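You operate a simulated robot arm through the tools that you are given. There is no shell and no other tool.

Carry out the task below with a simulated robot arm. There is one attempt and no reset: what you move stays moved.

Task
Fit the plug head named on the trip card to the adapter and zip the other two into the pouch. Set down upright: round-pin plug head, flat-pin plug head.

Only the result counts: the job must be done as asked and must still hold three seconds after the hand-in. Knocking over, shifting, dropping, spilling or breaking anything else fails it.

Robot
A 7-joint arm with a two-finger parallel gripper, fixed in place. Base frame: the origin is on the floor under the middle of its stand, x ahead of it, y to its left, z up; the work surface is at about z = 0.8. Readings come in m, rad, newtons and seconds.
With the tool pointing down near the work surface it reaches from about 0.24 to 0.68 m from the base axis. Its first joint turns from -1.152 to 1.152 rad. Payload 2.4 kg.
The TCP is the grasp point between the finger pads, 0.03 m short of the fingertips. In the tool frame z runs along the fingers and y along their closing line. The gripper opens to 0.094 m. The fingers are 0.028 m wide and 0.01 m thick; the gripper's body (0.05 by 0.096 m) begins 0.055 m behind the TCP.
Orientation is told as [roll, pitch, yaw] about the base's x, y, z axes, in that order, counted from this pose: with the fingers straight down and closing along the base's y, the tool's x points along the base's -x, its y along +y and its z along -z.

Tools
- The arm moves only by the tool send_rows. Its argument "series" is a list of rows, each a list of 7 numbers: the shift along the base's x, y, z in units of 500 mm (1.0 is 500 mm), then the turn, a rotation vector about the base's x, y, z in units of 60 degrees (1.0 is 60 degrees), then the closure in counts, from 0 (fully open) to 255 (shut). In form: [[tx, ty, tz, rx, ry, rz, fingers], ...]. A call has 1 to 20 rows; each row is the pose to reach, as a shift and turn from the pose commanded when the call began. A call with a number of a shift or a turn outside -1 to 1 is refused whole. A row lasts 0.2 s, in which the tool goes at most 0.05 m and 0.15 rad; a call with a longer step from one row to the next is refused whole, and so is a gripper value outside its range. A pose out of reach is approached as far as the arm can. The call stops where the force on the tool passes 40 N (or 10 N more than at its start, if that is more) or the arm is blocked; 0.2 s more then pass. The fingers move at their own pace (about 0.153 m/s each) and stop on an object; they squeeze with about 35 N. The grip force told is the motor's: it shows also when the fingers shut on nothing. Time passes only in rows, and 0.2 s behind the last, so rows that repeat a pose let the fingers close. It gives the time, the measured TCP pose, the force on the tool (base axes), the opening and the grip force at its end, in the units of the frame above (readings bear some noise), with the torque about the TCP (base axes, N m) and any sound that the robot's microphone picked up, and new pictures: "pictures" is both (left out), scene, wrist or none.
- Cameras (640 x 400 px; columns grow to the right, rows downward): "scene" is fixed at [0.0494, 0.4868, 1.4392]; the picture's right is [-0.61, -0.79, 0.00], its down [-0.49, 0.38, -0.78] and it looks along [0.62, -0.48, -0.62] (base axes); focal length 365 px, centre (320, 200). "wrist" rides on the gripper at [0.076, 0.014, -0.102] in the tool frame; the picture's right is [-0.18, 0.98, 0.00], its down [-0.75, -0.14, -0.64] and it looks along [-0.63, -0.12, 0.77] (tool axes); focal length 243 px, centre (320, 200).
- pixel_to_xyz(camera, pixels): for up to 12 pixels [column, row] of the newest picture of that camera ("zoom" is the newest enlarged one), the place [x, y, z] in the base frame of the surface seen there, good to about 0.002 m. The clock stands still meanwhile.
- zoom(camera, box): a new picture of the part [left, top, right, bottom] of that camera's present view, enlarged. The clock stands still meanwhile.
- finish_job(): hands the job in; it is judged then, once.

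Open the gripper and draw the arm clear of the work before you hand the job in, unless the task says otherwise.

The tools are called after "Emit:" by a JSON object that holds its "api" and its "payload". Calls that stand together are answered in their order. send_rows: Moves the arm, as the interface text tells. Its arguments: {"type":"object","properties":{"series":{"type":"array","items":{"type":"array","items":{"type":"number"}}},"pictures":{"type":"string","enum":["both","scene","wrist","none"]}},"required":["series"]} The other tools are called the same way: pixel_to_xyz (camera, pixels) gives the place of the surface under pixels of a picture; zoom (camera, box) takes an enlarged picture of a part of a camera's view; finish_job () hands the job in.

At the start:

```text
time: 0.0
position: [0.374, 0.2666, 1.2026]
ee_rot: [0.0, -0.001, 0.001]
contact_force: [0.4, -0.4, -0.4]
torque: [-0.02, 0.02, -0.01]
width: 0.0939
finger_force: 0.1
```

scene: 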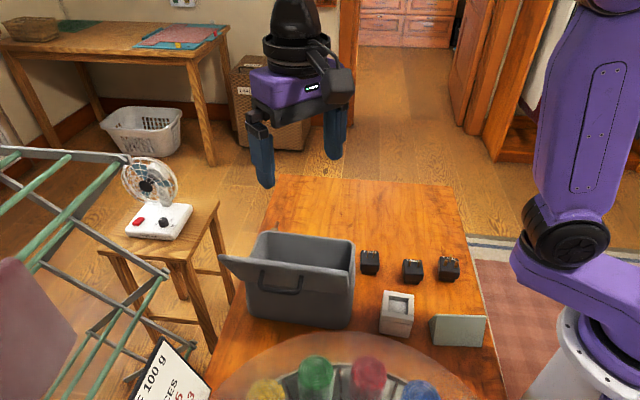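
wrist: 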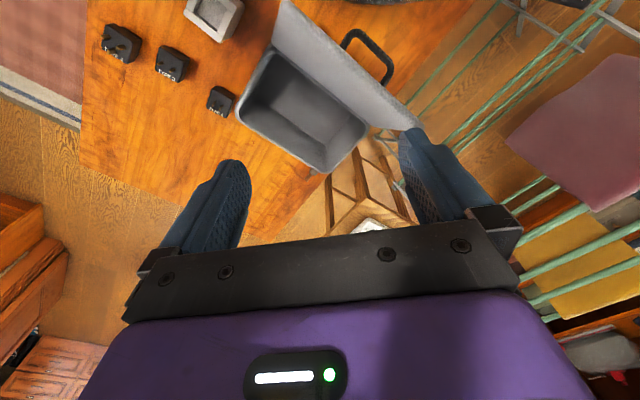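

The scene shows three plug heads near (370,262), (412,270), (448,268), an adapter at (397,312), a card at (458,330) and a pouch at (300,280). I'll zoom in for details before moving.

Emit:
{"api": "zoom", "payload": {"camera": "scene", "box": [340, 230, 500, 350]}}

Emit:
{"api": "zoom", "payload": {"camera": "scene", "box": [200, 210, 380, 340]}}

Emit:
{"api": "zoom", "payload": {"camera": "wrist", "box": [80, 0, 260, 130]}}

Emit:
{"api": "zoom", "payload": {"camera": "scene", "box": [120, 320, 500, 400]}}

```text
3.33 times, centred on (420, 290) of scene
```

zoom: 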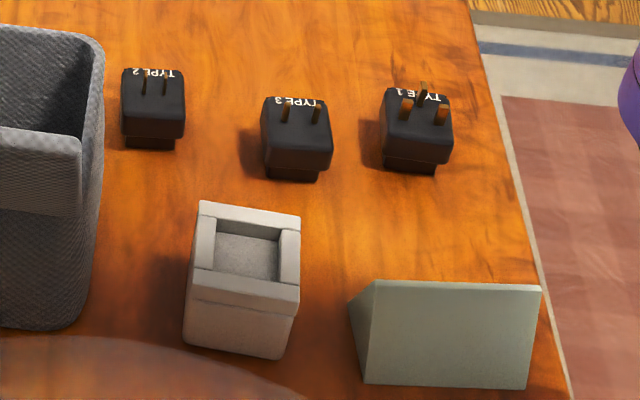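

```text
3.08 times, centred on (290, 275) of scene
```

zoom: 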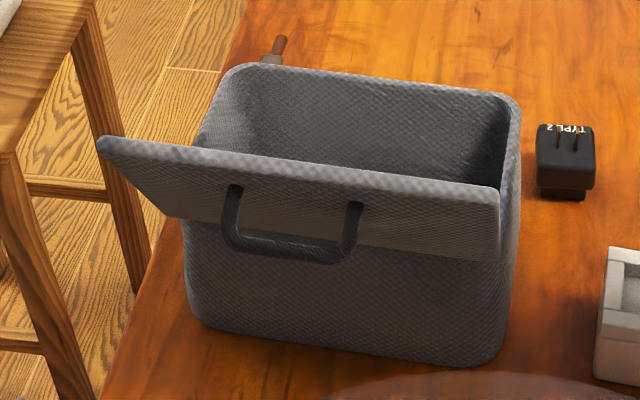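

```text
3.08 times, centred on (170, 65) of wrist
```

zoom: 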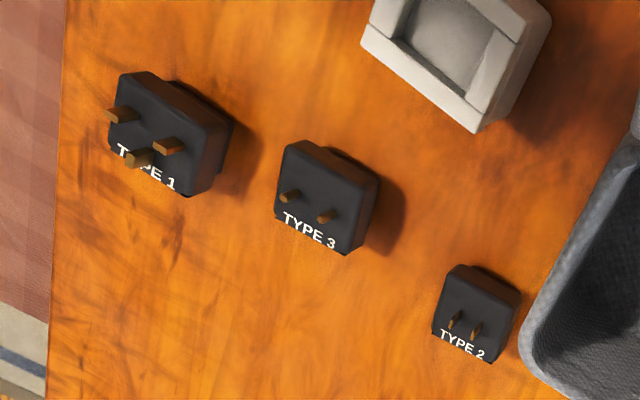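

```text
1.68 times, centred on (310, 360) of scene
```

zoom: 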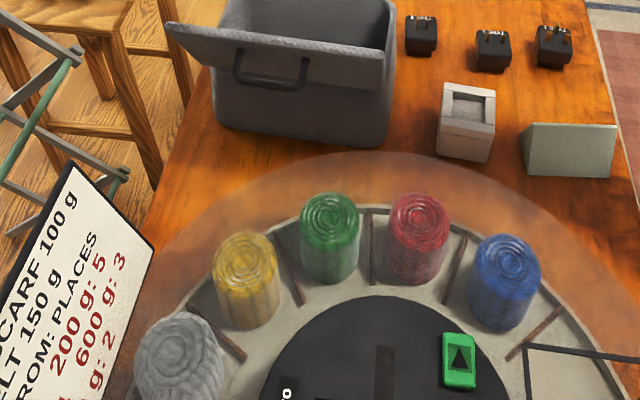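

Type 1 (three pins), Type 2 (flat pins) and Type 3 (round pins) are visible, but the card's text faces away. I'll measure the key points in the scene picture.

Emit:
{"api": "pixel_to_xyz", "payload": {"camera": "scene", "pixels": [[370, 256], [412, 264], [448, 262], [398, 306], [396, 325], [434, 316], [485, 316], [482, 344], [433, 344], [250, 232], [355, 242], [220, 256]]}}

Emit:
{"api": "pixel_to_xyz", "payload": {"camera": "scene", "pixels": [[350, 272], [255, 320], [345, 328], [340, 300], [280, 285], [320, 250], [300, 245], [400, 220], [280, 180], [460, 185], [495, 360], [276, 226]]}}

Emit:
{"api": "zoom", "payload": {"camera": "wrist", "box": [180, 0, 440, 180]}}

```text
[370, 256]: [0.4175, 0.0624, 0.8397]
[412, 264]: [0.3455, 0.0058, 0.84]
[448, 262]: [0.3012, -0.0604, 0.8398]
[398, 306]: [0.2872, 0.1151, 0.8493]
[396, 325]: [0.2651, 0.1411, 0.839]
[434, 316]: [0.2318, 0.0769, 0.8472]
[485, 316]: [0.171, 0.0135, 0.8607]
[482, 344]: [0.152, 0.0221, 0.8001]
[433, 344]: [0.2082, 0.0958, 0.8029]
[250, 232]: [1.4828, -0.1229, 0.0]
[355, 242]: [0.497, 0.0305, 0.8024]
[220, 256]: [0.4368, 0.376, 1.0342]
```

```text
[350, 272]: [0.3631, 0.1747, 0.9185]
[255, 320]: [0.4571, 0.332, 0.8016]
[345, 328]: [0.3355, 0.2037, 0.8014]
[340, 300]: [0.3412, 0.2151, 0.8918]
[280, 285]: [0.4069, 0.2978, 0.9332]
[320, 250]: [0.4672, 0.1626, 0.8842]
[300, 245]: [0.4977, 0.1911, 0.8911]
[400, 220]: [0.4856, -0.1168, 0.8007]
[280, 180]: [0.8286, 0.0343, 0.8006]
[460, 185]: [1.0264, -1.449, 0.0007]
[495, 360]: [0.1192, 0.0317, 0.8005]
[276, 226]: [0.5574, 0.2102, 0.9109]
```

```text
2.22 times, centred on (310, 90) of wrist
```

zoom: 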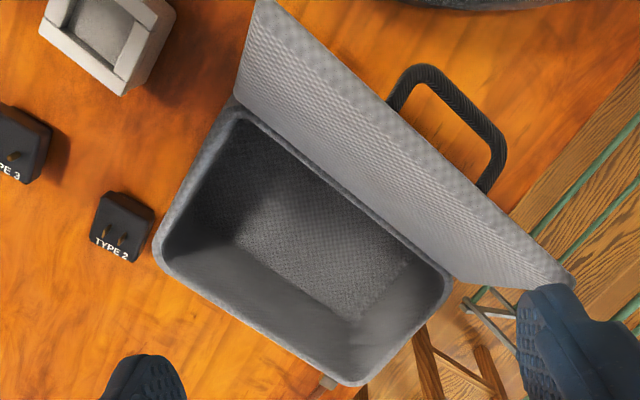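

The card's printed side faces +x/-y, away from the scene camera. I'll check where the foreground turntable items are so I can keep clear of them.

Emit:
{"api": "pixel_to_xyz", "payload": {"camera": "scene", "pixels": [[316, 362], [367, 365], [420, 390], [300, 350], [268, 390], [160, 350], [60, 260], [100, 160], [450, 360], [380, 345], [150, 220], [30, 330]]}}

Emit:
{"api": "zoom", "payload": {"camera": "scene", "box": [240, 210, 380, 290]}}

```text
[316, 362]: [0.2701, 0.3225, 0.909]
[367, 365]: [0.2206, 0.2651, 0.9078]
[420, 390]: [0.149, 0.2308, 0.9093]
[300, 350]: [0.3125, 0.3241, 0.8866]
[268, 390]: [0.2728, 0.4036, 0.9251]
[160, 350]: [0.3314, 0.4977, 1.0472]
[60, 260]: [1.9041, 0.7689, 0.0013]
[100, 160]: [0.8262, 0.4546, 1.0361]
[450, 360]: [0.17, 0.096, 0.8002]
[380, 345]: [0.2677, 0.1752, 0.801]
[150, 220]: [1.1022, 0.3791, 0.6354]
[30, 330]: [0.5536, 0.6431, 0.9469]
```

```text
4.57 times, centred on (310, 250) of scene
```

zoom: 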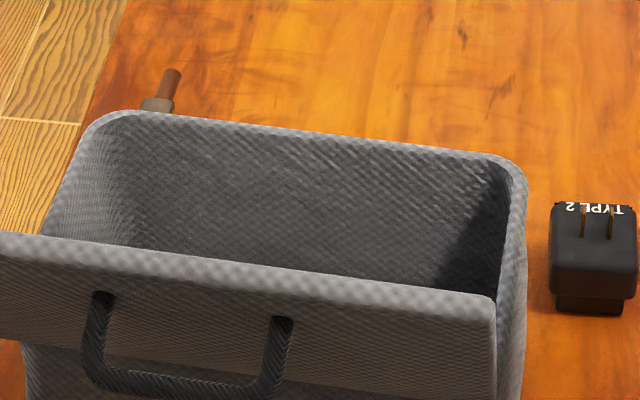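

The zip pull (brown, with grey slider) is at the far-left corner of the pouch rim near (0.557,0.21,0.91). I'll move the arm over the right side, yawing so the wrist camera can look back at the card.

Emit:
{"api": "send_rows", "payload": {"series": [[0, -0.079, -0.02, 0, 0, 0.125, 0], [0, -0.158, -0.04, 0, 0, 0.25, 0], [0, -0.237, -0.06, 0, 0, 0.375, 0], [0, -0.316, -0.08, 0, 0, 0.5, 0], [0, -0.395, -0.1, 0, 0, 0.625, 0], [0, -0.474, -0.12, 0, 0, 0.75, 0], [0, -0.553, -0.14, 0, 0, 0.875, 0], [0, -0.632, -0.16, 0, 0, 1.0, 0]]}}

```text
time: 1.8
position: [0.3736, -0.0504, 1.1218]
ee_rot: [0.0, 0.001, 1.049]
contact_force: [0.9, 0.1, -0.4]
torque: [0.05, 0.03, -0.01]
width: 0.0939
finger_force: 0.2
```

scene: 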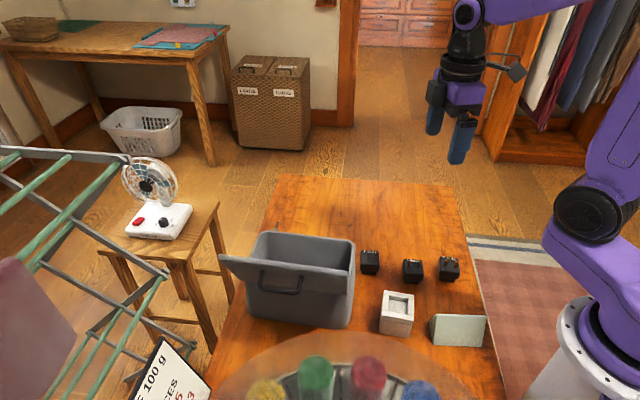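
wrist: 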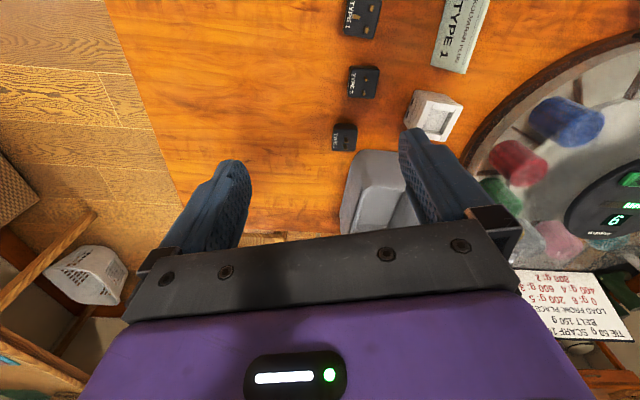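

The card is now in the wrist view near (455,30) with "TYPE 1" visible; zooming to read it fully.

Emit:
{"api": "zoom", "payload": {"camera": "wrist", "box": [400, 0, 520, 80]}}

Emit:
{"api": "pixel_to_xyz", "payload": {"camera": "wrist", "pixels": [[363, 15], [366, 80], [346, 136], [434, 112], [455, 30]]}}

```text
5.00 times, centred on (460, 40) of wrist
```

zoom: 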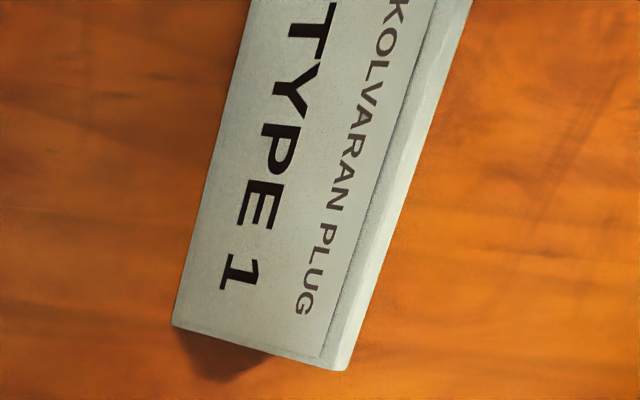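

```text
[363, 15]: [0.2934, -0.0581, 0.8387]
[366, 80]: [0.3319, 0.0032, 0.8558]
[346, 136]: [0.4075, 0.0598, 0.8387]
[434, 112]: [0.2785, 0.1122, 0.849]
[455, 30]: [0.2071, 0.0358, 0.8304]
```

The card reads "KOLVARAN PLUG TYPE 1" but part is cut off at the top; I'll yaw another 30° and shift to see the whole card.

Emit:
{"api": "send_rows", "payload": {"series": [[-0.02, -0.02, -0.01, 0, 0, 0.125, 0], [-0.04, -0.04, -0.02, 0, 0, 0.25, 0], [-0.06, -0.06, -0.03, 0, 0, 0.375, 0], [-0.08, -0.06, -0.04, 0, 0, 0.5, 0], [-0.08, -0.06, -0.04, 0, 0, 0.5, 0]], "pictures": "wrist"}}

```text
time: 3.0
position: [0.3328, -0.0797, 1.1018]
ee_rot: [0.0, 0.001, 1.571]
contact_force: [-0.8, -1.3, -0.1]
torque: [0.03, -0.05, 0.0]
width: 0.0941
finger_force: 0.1
```

wrist: 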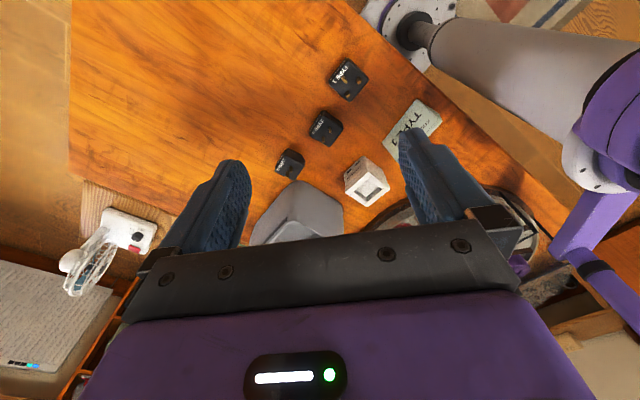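

Emit:
{"api": "zoom", "payload": {"camera": "wrist", "box": [370, 80, 460, 170]}}

Emit:
{"api": "zoom", "payload": {"camera": "wrist", "box": [260, 50, 400, 220]}}

```text
4.44 times, centred on (415, 125) of wrist
```

zoom: 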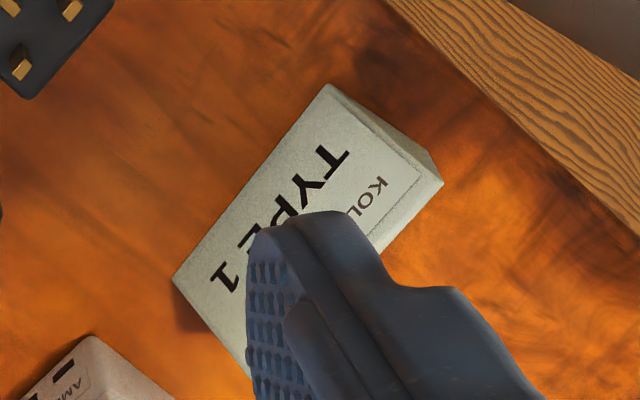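

```text
2.35 times, centred on (330, 135) of wrist
```

zoom: 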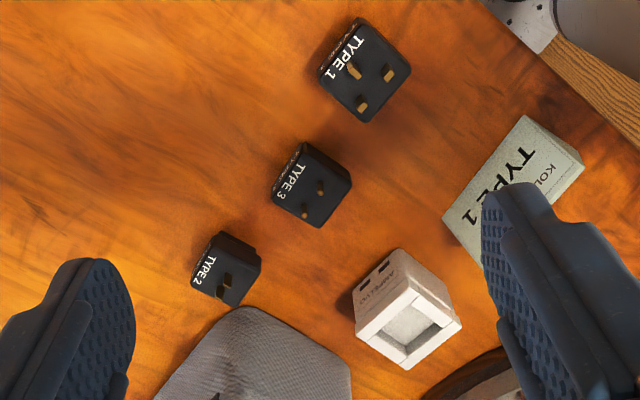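

The trip card names TYPE 1 (Kolvaran plug), so Type 2 (flat-pin) and Type 3 (round-pin) go upright into the pouch. I'll go lower to look at the plugs and adapter up close.

Emit:
{"api": "send_rows", "payload": {"series": [[-0.02, 0.02, -0.066, 0, 0, 0, 0], [-0.04, 0.04, -0.132, 0, 0, 0, 0], [-0.06, 0.06, -0.198, 0, 0, 0, 0], [-0.07, 0.08, -0.264, 0, 0, 0, 0], [-0.07, 0.08, -0.264, 0, 0, 0, 0]], "pictures": "wrist"}}

```text
time: 4.2
position: [0.2972, -0.0387, 0.9713]
ee_rot: [0.0, 0.0, 1.569]
contact_force: [0.3, -0.2, 0.2]
torque: [0.01, 0.01, 0.0]
width: 0.094
finger_force: 0.1
```

wrist: 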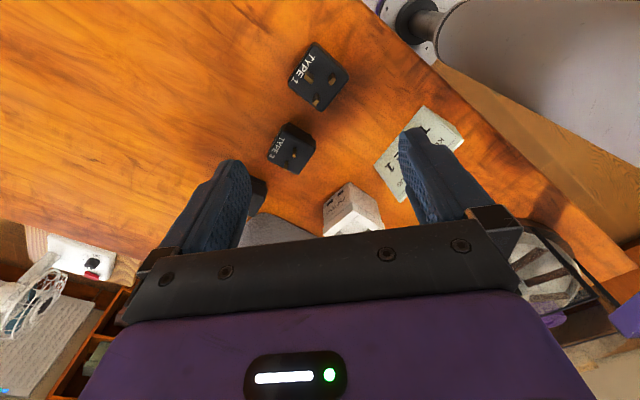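

The adapter is partly hidden by the gripper at (350,205). I'll shift the hand +y so the objects fall into the upper picture.

Emit:
{"api": "send_rows", "payload": {"series": [[0, 0.08, 0, 0, 0, 0, 0], [0, 0.16, 0, 0, 0, 0, 0], [0, 0.2, 0, 0, 0, 0, 0], [0, 0.2, 0, 0, 0, 0, 0]], "pictures": "wrist"}}

```text
time: 5.2
position: [0.2991, 0.0612, 0.9707]
ee_rot: [0.0, 0.0, 1.571]
contact_force: [-0.6, 0.1, 1.1]
torque: [0.0, -0.01, 0.0]
width: 0.0942
finger_force: 0.0
```

wrist: 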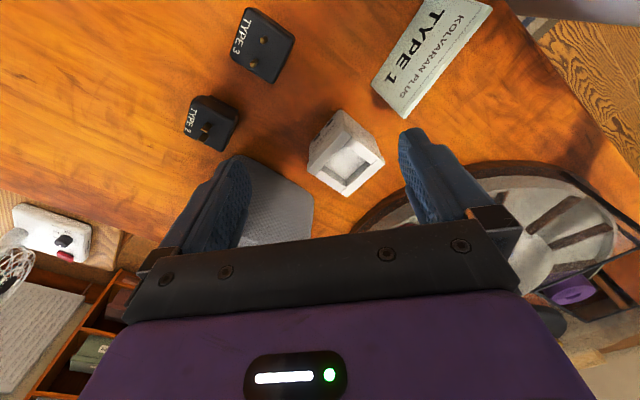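

Now the card fully reads "KOLVARAN PLUG TYPE 1", and the adapter is visible at (345,150). I'll zoom on the adapter and plugs.

Emit:
{"api": "zoom", "payload": {"camera": "wrist", "box": [290, 90, 400, 210]}}

Emit:
{"api": "zoom", "payload": {"camera": "wrist", "box": [170, 0, 310, 160]}}

Emit:
{"api": "zoom", "payload": {"camera": "scene", "box": [375, 285, 425, 340]}}

Emit:
{"api": "zoom", "payload": {"camera": "scene", "box": [425, 245, 475, 290]}}

```text
3.33 times, centred on (345, 150) of wrist
```

zoom: 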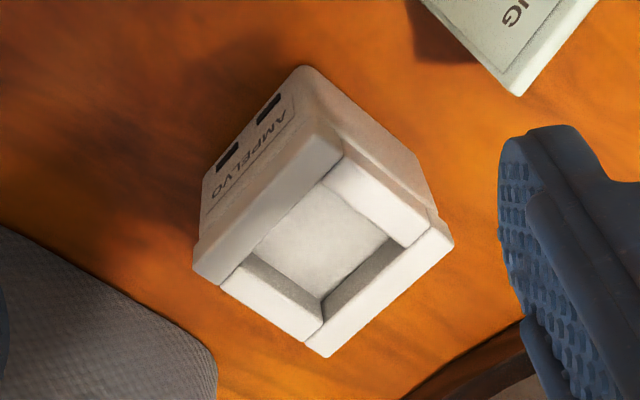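

```text
2.50 times, centred on (240, 80) of wrist
```

zoom: 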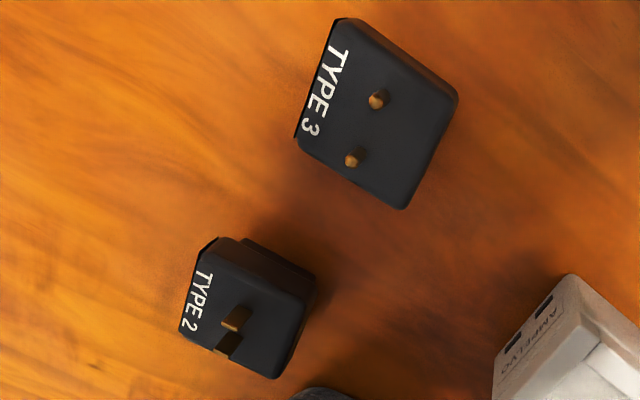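

```text
7.27 times, centred on (400, 312) of scene
```

zoom: 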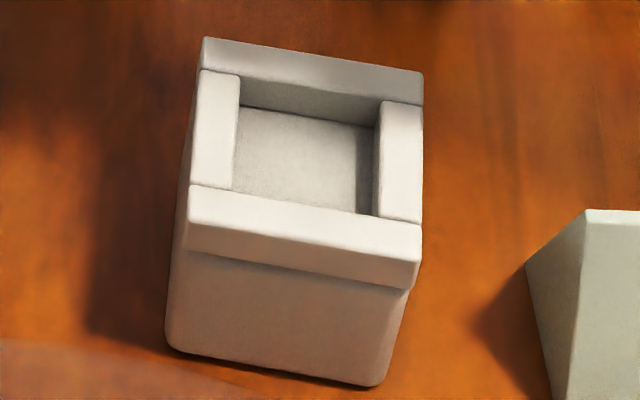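

```text
8.89 times, centred on (450, 268) of scene
```

zoom: 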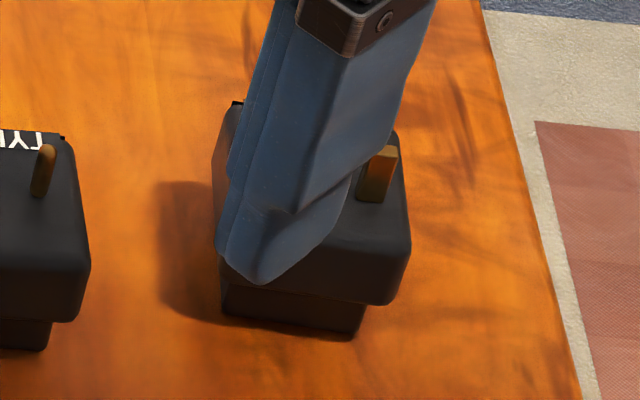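

The adapter has a rectangular recess on top with four walls, and the plug heads have a narrower foot. I'll measure the adapter corners from the scene zoom.

Emit:
{"api": "zoom", "payload": {"camera": "scene", "box": [375, 285, 425, 340]}}

Emit:
{"api": "pixel_to_xyz", "payload": {"camera": "zoom", "pixels": [[205, 42], [422, 78], [417, 228], [192, 192], [241, 80], [379, 104], [236, 186], [372, 214], [300, 160], [260, 120], [340, 140], [250, 175]]}}

Emit:
{"api": "pixel_to_xyz", "payload": {"camera": "zoom", "pixels": [[183, 340], [375, 380], [405, 280], [190, 245], [300, 235], [220, 140], [400, 160], [310, 65], [300, 300], [360, 340], [350, 370], [185, 300]]}}

```text
7.27 times, centred on (400, 312) of scene
```

zoom: 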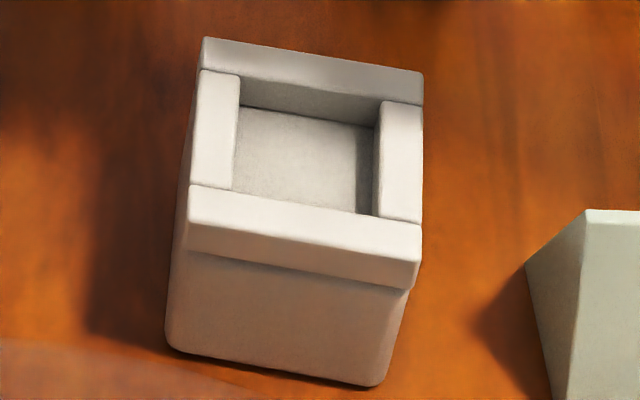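

```text
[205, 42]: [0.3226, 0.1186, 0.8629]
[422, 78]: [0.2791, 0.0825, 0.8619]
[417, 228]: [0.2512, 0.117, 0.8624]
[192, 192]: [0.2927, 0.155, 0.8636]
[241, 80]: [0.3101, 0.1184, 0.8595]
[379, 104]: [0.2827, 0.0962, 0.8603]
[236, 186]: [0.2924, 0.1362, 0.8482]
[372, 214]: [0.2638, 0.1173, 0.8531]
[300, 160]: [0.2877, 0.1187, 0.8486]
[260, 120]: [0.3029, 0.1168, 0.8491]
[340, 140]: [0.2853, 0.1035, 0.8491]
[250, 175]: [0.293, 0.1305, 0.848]
```

```text
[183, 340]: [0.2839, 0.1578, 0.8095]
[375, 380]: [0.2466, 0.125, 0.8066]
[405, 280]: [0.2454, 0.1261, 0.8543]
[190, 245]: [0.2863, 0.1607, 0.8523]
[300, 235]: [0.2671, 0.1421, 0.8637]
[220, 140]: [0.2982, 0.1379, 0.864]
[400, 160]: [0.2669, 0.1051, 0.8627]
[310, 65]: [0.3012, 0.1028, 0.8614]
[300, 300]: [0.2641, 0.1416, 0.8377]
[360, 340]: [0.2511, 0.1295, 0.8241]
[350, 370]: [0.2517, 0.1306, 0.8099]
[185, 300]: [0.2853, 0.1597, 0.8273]
```

The adapter centre is about (0.283,0.122), rotated ~40°, rim z≈0.863, recess floor ≈0.849. Now I measure the pouch rim, lid and zip in a scene zoom.

Emit:
{"api": "zoom", "payload": {"camera": "scene", "box": [210, 215, 370, 335]}}

Emit:
{"api": "pixel_to_xyz", "payload": {"camera": "zoom", "pixels": [[190, 75], [300, 85], [420, 98], [550, 110], [580, 130], [580, 180], [560, 215], [440, 195], [300, 175], [150, 160], [45, 160], [150, 110]]}}

Emit:
{"api": "pixel_to_xyz", "payload": {"camera": "zoom", "pixels": [[560, 280], [555, 290], [120, 230], [200, 215], [350, 230], [190, 300], [330, 315], [400, 240], [260, 250], [350, 140], [250, 150], [275, 62]]}}

```text
3.33 times, centred on (290, 275) of scene
```

zoom: 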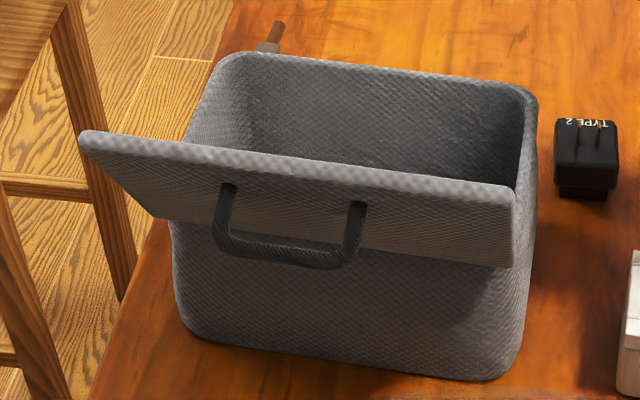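

```text
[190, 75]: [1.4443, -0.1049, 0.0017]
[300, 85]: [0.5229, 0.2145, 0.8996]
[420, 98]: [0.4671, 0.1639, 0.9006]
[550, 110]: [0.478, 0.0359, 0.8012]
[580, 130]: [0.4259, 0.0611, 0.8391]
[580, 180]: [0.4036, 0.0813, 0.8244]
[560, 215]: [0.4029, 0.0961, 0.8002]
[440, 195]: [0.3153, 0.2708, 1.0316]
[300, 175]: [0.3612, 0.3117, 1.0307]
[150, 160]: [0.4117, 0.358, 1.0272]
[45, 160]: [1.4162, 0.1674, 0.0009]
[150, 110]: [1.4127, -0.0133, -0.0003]
```

```text
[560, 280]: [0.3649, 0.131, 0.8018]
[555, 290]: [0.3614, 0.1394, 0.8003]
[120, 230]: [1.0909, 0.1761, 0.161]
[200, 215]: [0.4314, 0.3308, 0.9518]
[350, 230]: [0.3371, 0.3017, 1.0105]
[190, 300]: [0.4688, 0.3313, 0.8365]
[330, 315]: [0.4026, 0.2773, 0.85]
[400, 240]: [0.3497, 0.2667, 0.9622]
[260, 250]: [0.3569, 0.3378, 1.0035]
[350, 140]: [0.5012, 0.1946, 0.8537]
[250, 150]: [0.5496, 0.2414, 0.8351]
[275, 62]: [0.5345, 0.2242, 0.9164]
```

The pouch is rotated ~42°, lid leaning outward on the near long side, zip slider at the far-left corner. I'll check the turntable area in the wrist view to know what's near the adapter.

Emit:
{"api": "zoom", "payload": {"camera": "wrist", "box": [340, 120, 640, 330]}}

Emit:
{"api": "pixel_to_xyz", "payload": {"camera": "wrist", "pixels": [[360, 215], [380, 205], [480, 180], [520, 170], [590, 210], [560, 180], [600, 235], [500, 210]]}}

```text
1.90 times, centred on (490, 225) of wrist
```

zoom: 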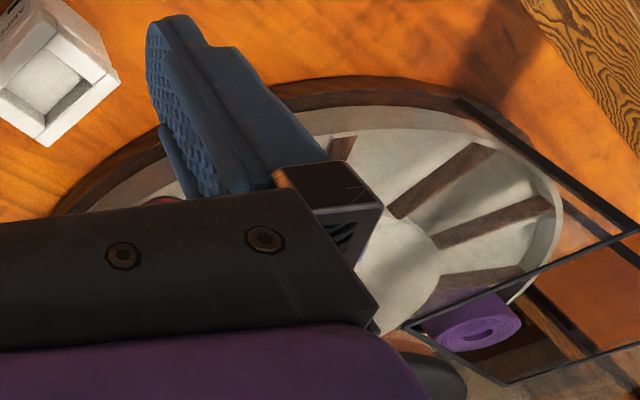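

```text
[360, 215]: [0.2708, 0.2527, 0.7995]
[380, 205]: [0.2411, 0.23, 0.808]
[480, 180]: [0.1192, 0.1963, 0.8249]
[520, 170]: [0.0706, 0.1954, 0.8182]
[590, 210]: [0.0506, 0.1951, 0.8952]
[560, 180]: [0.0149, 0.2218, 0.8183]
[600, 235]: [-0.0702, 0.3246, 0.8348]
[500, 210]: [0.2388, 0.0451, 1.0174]
```

The turntable tray starts at y>0.2, so it's clear of the adapter. I'll raise the arm and turn to yaw ≈40.5° (closing across the plugs' row) to get unobstructed views of the plugs.

Emit:
{"api": "send_rows", "payload": {"series": [[0.0, 0, 0.05, 0, 0, -0.12, 0], [0.04, -0.04, 0.1, 0, 0, -0.24, 0], [0.08, -0.07, 0.15, 0, 0, -0.36, 0], [0.12, -0.1, 0.2, 0, 0, -0.48, 0], [0.16, -0.13, 0.23, 0, 0, -0.6, 0], [0.2, -0.16, 0.26, 0, 0, -0.72, 0], [0.2, -0.16, 0.26, 0, 0, -0.825, 0], [0.2, -0.16, 0.26, 0, 0, -0.825, 0]]}}

```text
time: 7.0
position: [0.3983, -0.0201, 1.1008]
ee_rot: [0.001, 0.0, 0.706]
contact_force: [0.1, -0.1, 0.7]
torque: [-0.01, -0.02, 0.0]
width: 0.0938
finger_force: 0.1
```

scene: 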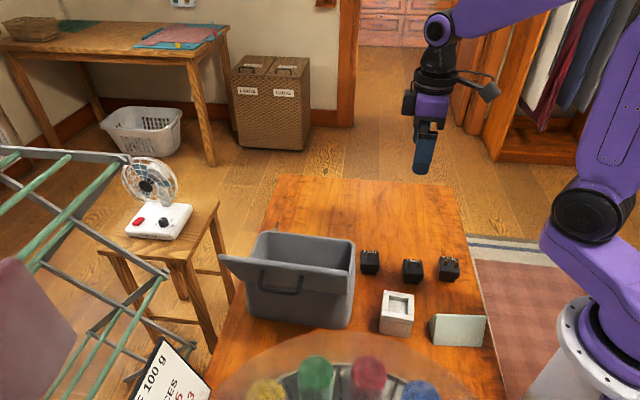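
wrist: 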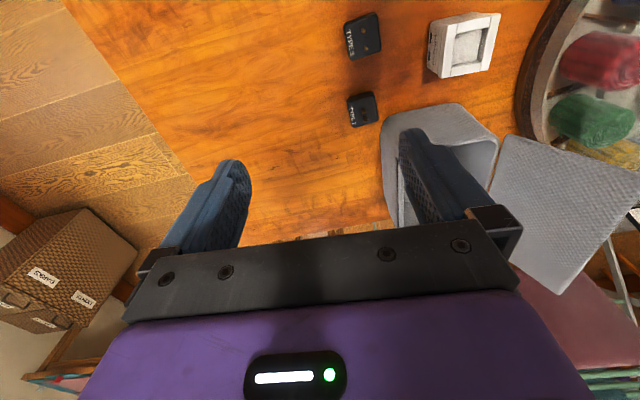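

Now the scene view of all plugs is clear; I'll zoom on Type 1 at (448,268) and measure its corners and foot.

Emit:
{"api": "zoom", "payload": {"camera": "scene", "box": [432, 248, 468, 288]}}

```text
10.00 times, centred on (450, 268) of scene
```

zoom: 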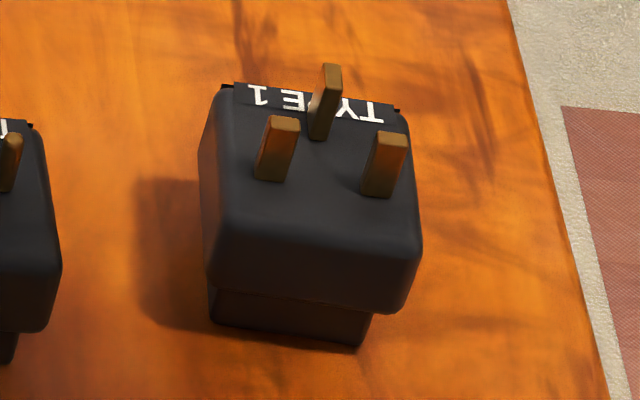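

Emit:
{"api": "pixel_to_xyz", "payload": {"camera": "zoom", "pixels": [[228, 92], [402, 112], [412, 225], [218, 205], [320, 220], [207, 180], [213, 300], [362, 335], [285, 270], [370, 300], [215, 255], [400, 280]]}}

Emit:
{"api": "pixel_to_xyz", "payload": {"camera": "zoom", "pixels": [[330, 70], [285, 122], [392, 138], [320, 180], [250, 195], [350, 210], [290, 305], [220, 315], [350, 340], [300, 325], [240, 240], [380, 260]]}}

```text
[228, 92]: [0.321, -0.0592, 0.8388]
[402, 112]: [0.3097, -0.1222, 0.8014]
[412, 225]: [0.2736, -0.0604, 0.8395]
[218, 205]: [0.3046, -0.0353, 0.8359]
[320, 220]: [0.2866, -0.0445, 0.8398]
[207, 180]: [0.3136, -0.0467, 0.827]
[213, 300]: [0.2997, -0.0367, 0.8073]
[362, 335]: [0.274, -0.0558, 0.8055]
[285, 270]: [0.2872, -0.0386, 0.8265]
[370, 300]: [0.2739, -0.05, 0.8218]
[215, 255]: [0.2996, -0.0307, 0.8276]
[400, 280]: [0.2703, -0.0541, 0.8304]
```

```text
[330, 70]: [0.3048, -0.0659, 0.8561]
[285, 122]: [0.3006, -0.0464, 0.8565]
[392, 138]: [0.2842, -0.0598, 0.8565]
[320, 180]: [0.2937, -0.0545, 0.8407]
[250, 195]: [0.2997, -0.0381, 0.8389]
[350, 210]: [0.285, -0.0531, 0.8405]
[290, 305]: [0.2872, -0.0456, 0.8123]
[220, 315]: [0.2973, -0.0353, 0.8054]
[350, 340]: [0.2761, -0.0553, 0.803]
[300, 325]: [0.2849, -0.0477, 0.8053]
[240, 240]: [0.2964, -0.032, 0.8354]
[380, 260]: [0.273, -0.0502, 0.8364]
```

Type 1 centre is about u=0.198 along its row with yaw ≈38°, body ~42 mm, foot ~33 mm. Next I hover over the adapter at z≈0.96 to measure its recess precisely with the wrist camera.

Emit:
{"api": "send_rows", "payload": {"series": [[-0.04, 0.05, -0.05, 0, 0, 0, 0], [-0.08, 0.1, -0.1, 0, 0, 0, 0], [-0.12, 0.15, -0.15, 0, 0, 0, 0], [-0.16, 0.2, -0.2, 0, 0, 0, 0], [-0.2, 0.25, -0.25, 0, 0, 0, 0], [-0.231, 0.284, -0.282, 0, 0, 0, 0], [-0.231, 0.284, -0.282, 0, 0, 0, 0]], "pictures": "wrist"}}

Emit:
{"api": "zoom", "payload": {"camera": "wrist", "box": [250, 40, 410, 160]}}

```text
time: 8.6
position: [0.2818, 0.123, 0.9589]
ee_rot: [0.0, 0.0, 0.707]
contact_force: [0.3, -0.7, 0.5]
torque: [0.03, 0.01, 0.01]
width: 0.0937
finger_force: 0.1
```

wrist: 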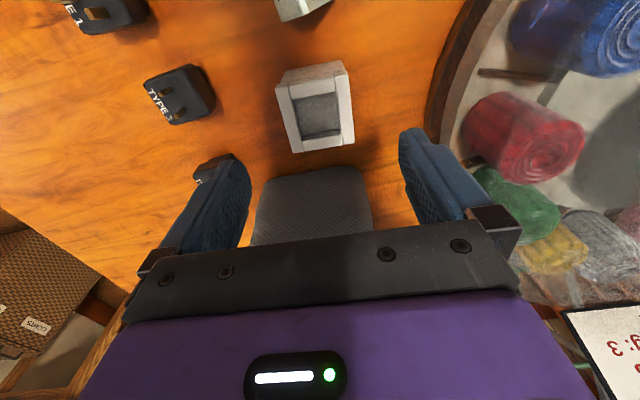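

```text
3.33 times, centred on (330, 100) of wrist
```

zoom: 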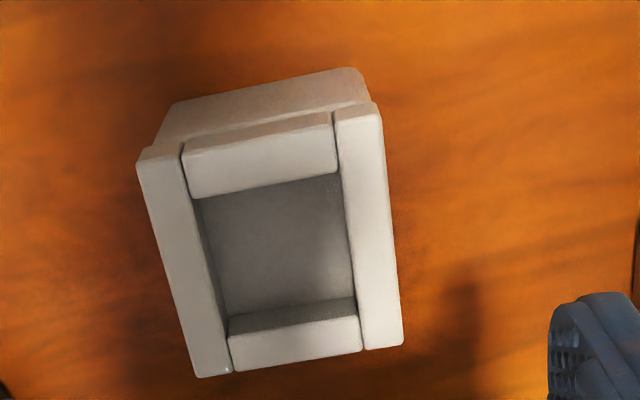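

The recess is clearly seen; I'll measure its inner edges and rim in this zoom.

Emit:
{"api": "pixel_to_xyz", "payload": {"camera": "zoom", "pixels": [[196, 210], [205, 255], [218, 310], [344, 200], [349, 250], [355, 300], [215, 190], [270, 182], [325, 173], [245, 338], [300, 330], [350, 322]]}}

Emit:
{"api": "pixel_to_xyz", "payload": {"camera": "zoom", "pixels": [[141, 160], [198, 372], [375, 112], [400, 342], [165, 230], [380, 200], [260, 150], [290, 355], [270, 250], [240, 300], [330, 280], [230, 210]]}}

```text
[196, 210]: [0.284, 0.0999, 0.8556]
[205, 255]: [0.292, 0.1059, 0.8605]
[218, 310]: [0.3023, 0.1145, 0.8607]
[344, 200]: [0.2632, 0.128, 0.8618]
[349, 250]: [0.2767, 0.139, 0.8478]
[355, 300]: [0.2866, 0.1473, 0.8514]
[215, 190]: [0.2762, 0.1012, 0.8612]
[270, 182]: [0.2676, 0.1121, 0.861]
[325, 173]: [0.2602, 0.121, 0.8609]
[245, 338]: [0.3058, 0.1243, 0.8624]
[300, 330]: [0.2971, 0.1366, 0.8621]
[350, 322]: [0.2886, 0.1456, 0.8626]
```

```text
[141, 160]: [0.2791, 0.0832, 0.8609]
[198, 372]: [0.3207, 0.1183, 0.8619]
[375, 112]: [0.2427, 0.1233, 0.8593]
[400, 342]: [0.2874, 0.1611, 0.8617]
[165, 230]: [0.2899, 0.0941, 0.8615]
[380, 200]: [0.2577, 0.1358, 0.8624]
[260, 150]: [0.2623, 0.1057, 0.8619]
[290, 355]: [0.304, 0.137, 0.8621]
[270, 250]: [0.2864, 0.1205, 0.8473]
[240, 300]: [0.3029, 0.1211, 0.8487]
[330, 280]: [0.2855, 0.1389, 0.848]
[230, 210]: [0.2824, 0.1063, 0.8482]
```

Recess centre ≈(0.283,0.1216), yaw ≈40.2°, inner ~35–36 mm. Now I hover above Type 1 at about (0.297,-0.059) to measure it from above.

Emit:
{"api": "send_rows", "payload": {"series": [[0.007, -0.09, 0, 0, 0, -0.02, 0], [0.014, -0.18, 0, 0, 0, -0.042, 0], [0.021, -0.27, -0.01, 0, 0, -0.042, 0], [0.028, -0.361, -0.02, 0, 0, -0.042, 0], [0.028, -0.361, -0.02, 0, 0, -0.042, 0]], "pictures": "wrist"}}

Emit:
{"api": "zoom", "payload": {"camera": "wrist", "box": [250, 40, 410, 160]}}

```text
time: 9.8
position: [0.297, -0.0595, 0.951]
ee_rot: [0.0, 0.0, 0.662]
contact_force: [-0.2, -0.1, -0.2]
torque: [-0.05, -0.03, 0.0]
width: 0.0944
finger_force: 0.0
```

wrist: 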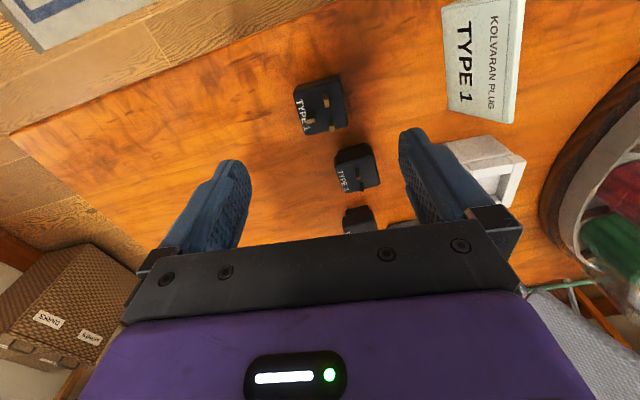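

```text
3.33 times, centred on (330, 100) of wrist
```

zoom: 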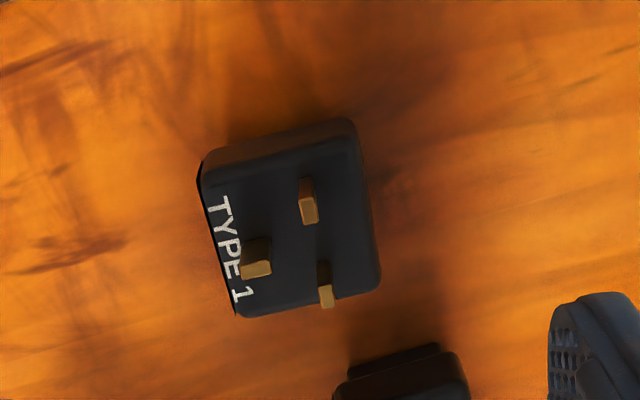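

Type 1 is seen from above; I'll measure its body corners in this zoom.

Emit:
{"api": "pixel_to_xyz", "payload": {"camera": "zoom", "pixels": [[208, 190], [222, 250], [236, 305], [362, 170], [370, 220], [377, 270], [230, 165], [290, 155], [345, 145], [255, 315], [300, 308], [360, 296]]}}

Emit:
{"api": "pixel_to_xyz", "payload": {"camera": "zoom", "pixels": [[205, 172], [354, 148], [376, 283], [241, 311], [300, 240], [250, 180], [340, 160], [355, 280], [255, 300], [310, 190], [255, 270], [325, 300]]}}

```text
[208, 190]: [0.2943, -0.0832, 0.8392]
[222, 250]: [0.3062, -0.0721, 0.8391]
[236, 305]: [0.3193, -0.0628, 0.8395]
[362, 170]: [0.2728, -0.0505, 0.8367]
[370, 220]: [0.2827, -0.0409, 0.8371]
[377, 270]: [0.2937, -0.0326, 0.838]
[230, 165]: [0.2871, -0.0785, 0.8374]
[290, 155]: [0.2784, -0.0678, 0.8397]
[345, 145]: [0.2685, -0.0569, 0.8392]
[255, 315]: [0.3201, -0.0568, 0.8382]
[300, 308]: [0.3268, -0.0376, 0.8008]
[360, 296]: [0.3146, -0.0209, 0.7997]
```

```text
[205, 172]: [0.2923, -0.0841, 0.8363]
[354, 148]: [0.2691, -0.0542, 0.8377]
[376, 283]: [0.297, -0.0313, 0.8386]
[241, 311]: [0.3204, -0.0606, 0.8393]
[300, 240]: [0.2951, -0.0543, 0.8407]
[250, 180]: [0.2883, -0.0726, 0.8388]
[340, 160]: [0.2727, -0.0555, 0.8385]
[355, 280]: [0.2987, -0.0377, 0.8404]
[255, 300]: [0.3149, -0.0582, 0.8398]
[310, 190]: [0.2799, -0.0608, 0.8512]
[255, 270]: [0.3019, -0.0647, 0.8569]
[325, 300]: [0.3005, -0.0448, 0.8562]
```

Type 1 centre ≈(0.295,-0.057), yaw ≈39°, body ~39 mm wide, top z 0.84. I'll check the card's near edge to be sure the fingers clear it.

Emit:
{"api": "pixel_to_xyz", "payload": {"camera": "wrist", "pixels": [[446, 10], [449, 60], [452, 105], [510, 115], [355, 155], [340, 185], [375, 175]]}}

```text
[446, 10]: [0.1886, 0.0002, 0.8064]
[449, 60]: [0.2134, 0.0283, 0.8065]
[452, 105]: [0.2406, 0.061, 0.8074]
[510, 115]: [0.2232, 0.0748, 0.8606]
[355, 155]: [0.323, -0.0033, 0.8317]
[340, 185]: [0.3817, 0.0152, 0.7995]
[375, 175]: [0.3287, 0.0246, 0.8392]
```

All clear: the card edge is ~4 cm away from the finger path. I descend onto Type 1 with the fingers part-closed to ~68 mm.

Emit:
{"api": "send_rows", "payload": {"series": [[-0.003, 0.003, -0.06, 0, 0, 0.017, 70], [-0.003, 0.003, -0.12, 0, 0, 0.017, 70], [-0.003, 0.003, -0.16, 0, 0, 0.017, 70], [-0.003, 0.003, -0.199, 0, 0, 0.017, 70], [-0.003, 0.003, -0.199, 0, 0, 0.017, 70]]}}

Emit:
{"api": "zoom", "payload": {"camera": "wrist", "box": [200, 0, 460, 240]}}

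Emit:
{"api": "zoom", "payload": {"camera": "scene", "box": [410, 220, 490, 300]}}

```text
time: 11.0
position: [0.2962, -0.0567, 0.85]
ee_rot: [-0.001, 0.0, 0.681]
contact_force: [0.2, 0.7, -0.2]
torque: [0.02, 0.0, 0.0]
width: 0.0682
finger_force: 0.1
```

scene: 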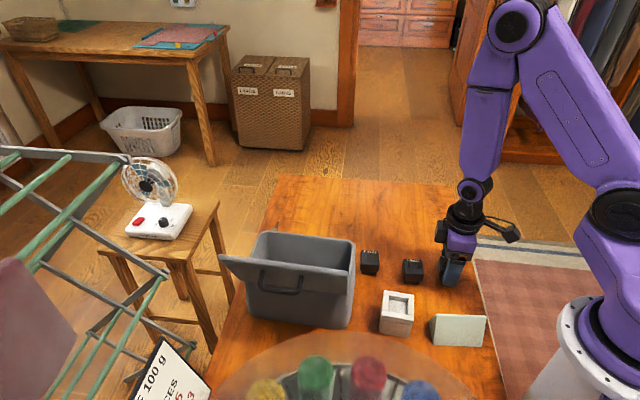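
wrist: 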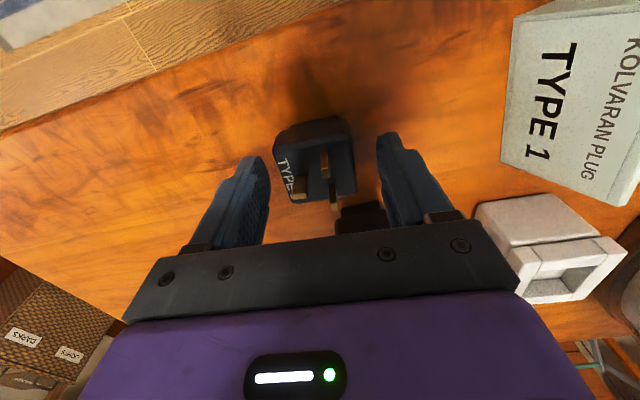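

```text
1.67 times, centred on (330, 120) of wrist
```

zoom: 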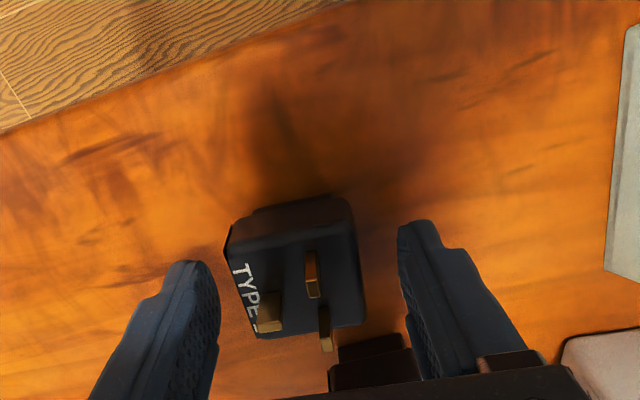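

```text
5.00 times, centred on (450, 260) of scene
```

zoom: 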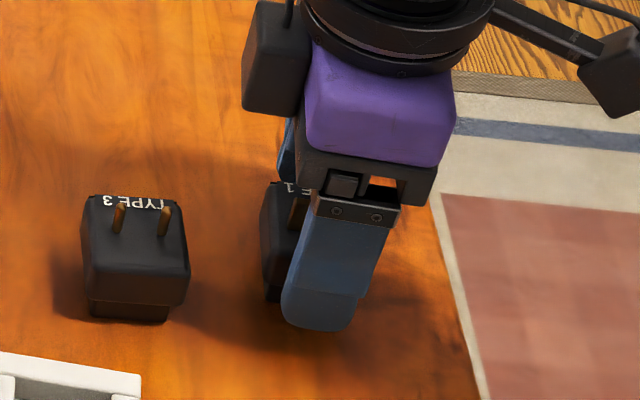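

The plug sits between the fingers; I'll verify its centring along the finger-width direction with close measurements before closing.

Emit:
{"api": "zoom", "payload": {"camera": "wrist", "box": [260, 100, 380, 220]}}

```text
3.33 times, centred on (320, 160) of wrist
```

zoom: 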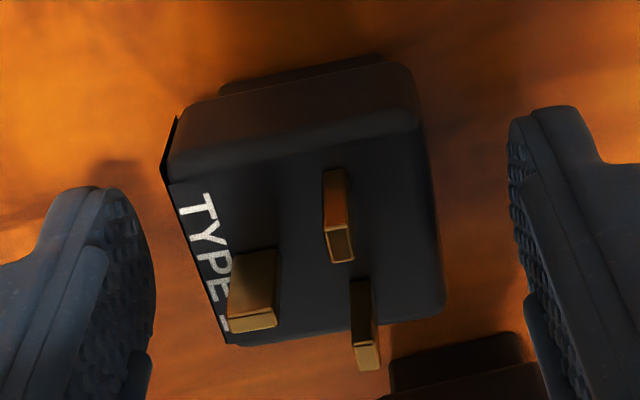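

Emit:
{"api": "pixel_to_xyz", "payload": {"camera": "zoom", "pixels": [[172, 182], [230, 340], [440, 300], [418, 130], [300, 155], [300, 330], [190, 240], [432, 220], [300, 250], [300, 80], [180, 140], [405, 80]]}}

Emit:
{"api": "pixel_to_xyz", "payload": {"camera": "zoom", "pixels": [[400, 315], [250, 338], [340, 325], [250, 160], [350, 145], [400, 135], [230, 85], [370, 62], [255, 325], [365, 360], [342, 245], [290, 120]]}}

```text
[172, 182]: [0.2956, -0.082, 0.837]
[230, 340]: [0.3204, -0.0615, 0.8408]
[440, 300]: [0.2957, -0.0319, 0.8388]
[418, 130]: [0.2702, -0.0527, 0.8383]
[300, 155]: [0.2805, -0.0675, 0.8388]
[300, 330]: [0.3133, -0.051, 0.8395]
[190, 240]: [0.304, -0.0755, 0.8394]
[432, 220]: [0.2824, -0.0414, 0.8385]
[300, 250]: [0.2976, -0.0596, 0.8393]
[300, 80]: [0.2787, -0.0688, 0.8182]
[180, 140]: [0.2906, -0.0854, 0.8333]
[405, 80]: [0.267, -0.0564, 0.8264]
```

```text
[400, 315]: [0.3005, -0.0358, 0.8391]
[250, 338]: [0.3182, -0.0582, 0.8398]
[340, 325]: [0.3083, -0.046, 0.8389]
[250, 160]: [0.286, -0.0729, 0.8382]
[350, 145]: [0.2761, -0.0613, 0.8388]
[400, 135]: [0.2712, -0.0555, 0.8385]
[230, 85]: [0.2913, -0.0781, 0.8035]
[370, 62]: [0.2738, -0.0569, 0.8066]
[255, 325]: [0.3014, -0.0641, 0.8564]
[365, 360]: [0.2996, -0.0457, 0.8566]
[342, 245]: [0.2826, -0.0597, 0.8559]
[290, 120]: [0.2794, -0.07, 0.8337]
```

The plug is centred within ~1 mm. Closing the gripper on it now.

Emit:
{"api": "send_rows", "payload": {"series": [[0, 0, 0, 0, 0, 0, 255], [0, 0, 0, 0, 0, 0, 255], [0, 0, 0, 0, 0, 0, 255], [0, 0, 0, 0, 0, 0, 255]], "pictures": "wrist"}}

```text
time: 12.0
position: [0.2942, -0.0565, 0.8499]
ee_rot: [0.0, 0.0, 0.682]
contact_force: [-0.6, 0.3, 0.1]
torque: [0.02, 0.0, -0.02]
width: 0.0409
finger_force: 35.2
```

wrist: 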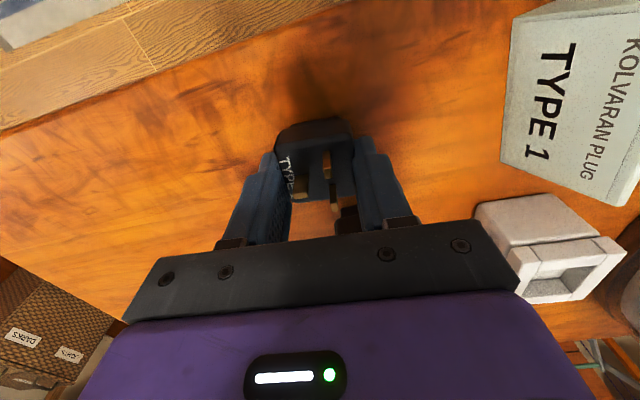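

Gripped at width 41 mm with 35 N. Lifting straight up 10 cm and checking.

Emit:
{"api": "send_rows", "payload": {"series": [[0, 0, 0.02, 0, 0, 0, 255], [0, 0, 0.08, 0, 0, 0, 255], [0, 0, 0.14, 0, 0, 0, 255], [0, 0, 0.2, 0, 0, 0, 255], [0, 0, 0.2, 0, 0, 0, 255]]}}

Emit:
{"api": "zoom", "payload": {"camera": "wrist", "box": [260, 100, 380, 220]}}

```text
time: 13.2
position: [0.2948, -0.0566, 0.9494]
ee_rot: [0.0, -0.001, 0.681]
contact_force: [0.2, -0.1, -0.1]
torque: [0.01, 0.0, -0.02]
width: 0.0407
finger_force: 34.8
```

scene: 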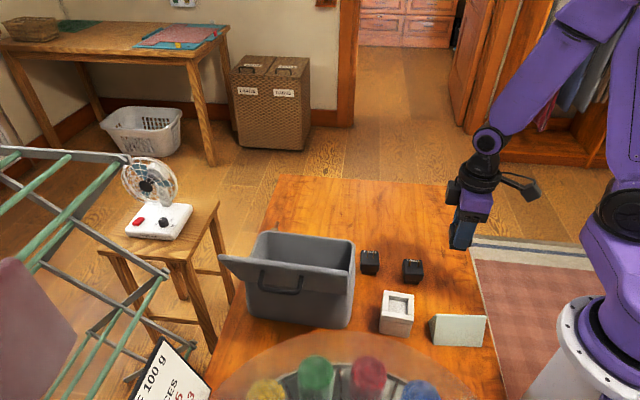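
wrist: 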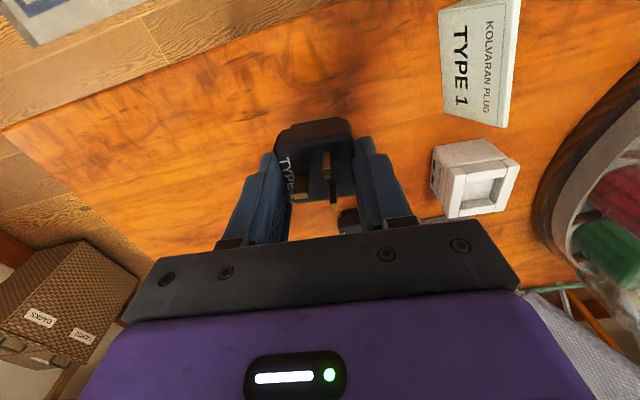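

```text
3.33 times, centred on (320, 160) of wrist
```

zoom: 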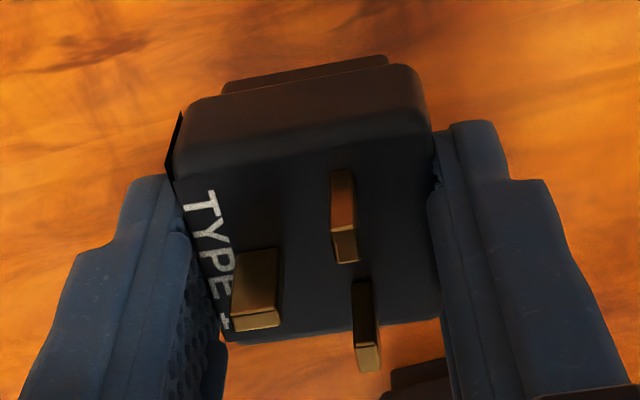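

The plug is held firmly. I'll measure its position in hand relative to the TCP.

Emit:
{"api": "pixel_to_xyz", "payload": {"camera": "zoom", "pixels": [[256, 322], [369, 362], [347, 250], [300, 160], [300, 328], [250, 167], [400, 318], [300, 110], [240, 87], [370, 65], [405, 110], [190, 140]]}}

```text
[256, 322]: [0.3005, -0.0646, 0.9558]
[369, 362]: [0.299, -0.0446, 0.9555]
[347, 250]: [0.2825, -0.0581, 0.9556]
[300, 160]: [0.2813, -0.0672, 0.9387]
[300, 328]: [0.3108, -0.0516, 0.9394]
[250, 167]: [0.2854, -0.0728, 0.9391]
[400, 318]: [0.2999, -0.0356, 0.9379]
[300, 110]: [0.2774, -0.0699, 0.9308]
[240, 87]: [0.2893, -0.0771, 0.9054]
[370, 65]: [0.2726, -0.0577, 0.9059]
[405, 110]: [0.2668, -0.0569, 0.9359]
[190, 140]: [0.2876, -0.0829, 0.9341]
```

Plug centre is ~1 mm toward -u from the TCP. I now carry it to hover just above the adapter recess at z≈0.93.

Emit:
{"api": "send_rows", "payload": {"series": [[-0.005, 0.09, 0, 0, 0, 0.01, 255], [-0.01, 0.18, 0, 0, 0, 0.02, 255], [-0.016, 0.27, 0, 0, 0, 0.02, 255], [-0.0226, 0.3582, 0, 0, 0, 0.02, 255], [-0.0226, 0.3582, -0.04, 0, 0, 0.02, 255], [-0.0226, 0.3582, -0.04, 0, 0, 0.02, 255]]}}

Emit:
{"api": "zoom", "payload": {"camera": "scene", "box": [370, 260, 430, 340]}}

Emit:
{"api": "zoom", "payload": {"camera": "wrist", "box": [250, 80, 390, 220]}}

```text
time: 14.6
position: [0.2847, 0.1218, 0.93]
ee_rot: [0.0, 0.001, 0.703]
contact_force: [0.1, -0.3, -0.9]
torque: [0.03, 0.01, -0.01]
width: 0.0406
finger_force: 34.8
```

scene: 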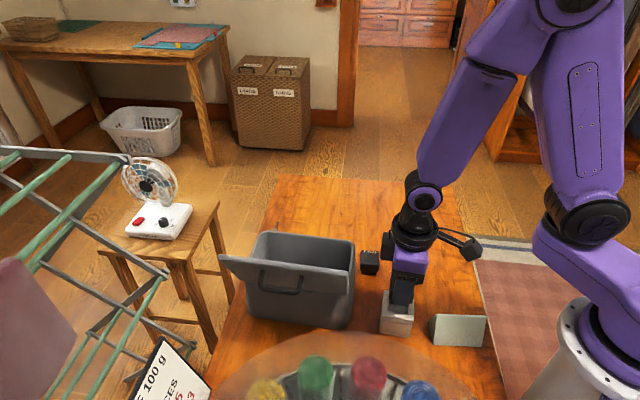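
wrist: 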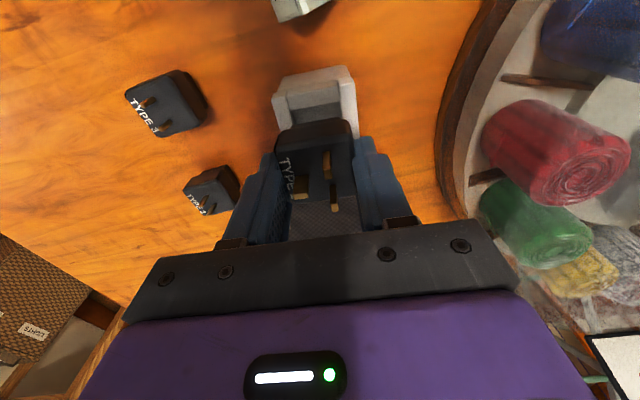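

```text
5.00 times, centred on (400, 300) of scene
```

zoom: 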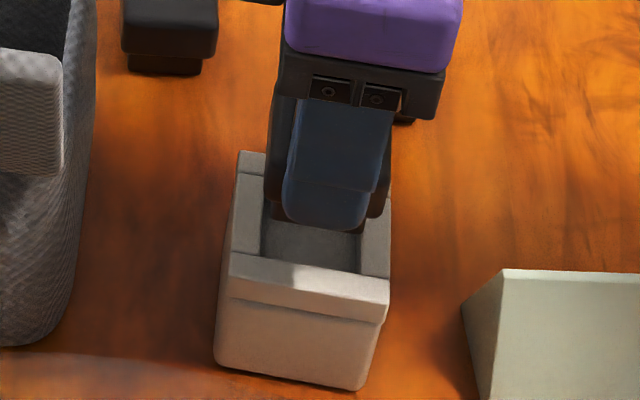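

```text
2.86 times, centred on (320, 150) of wrist
```

zoom: 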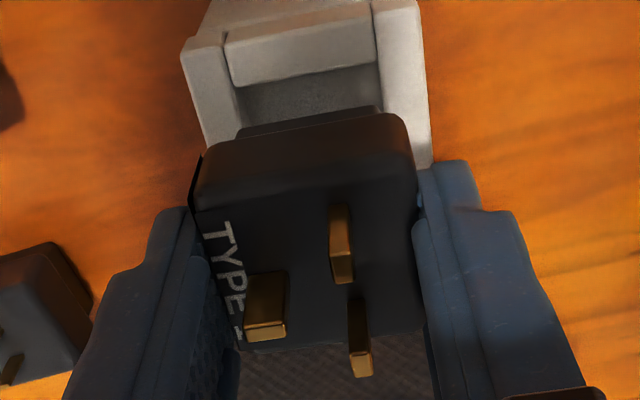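

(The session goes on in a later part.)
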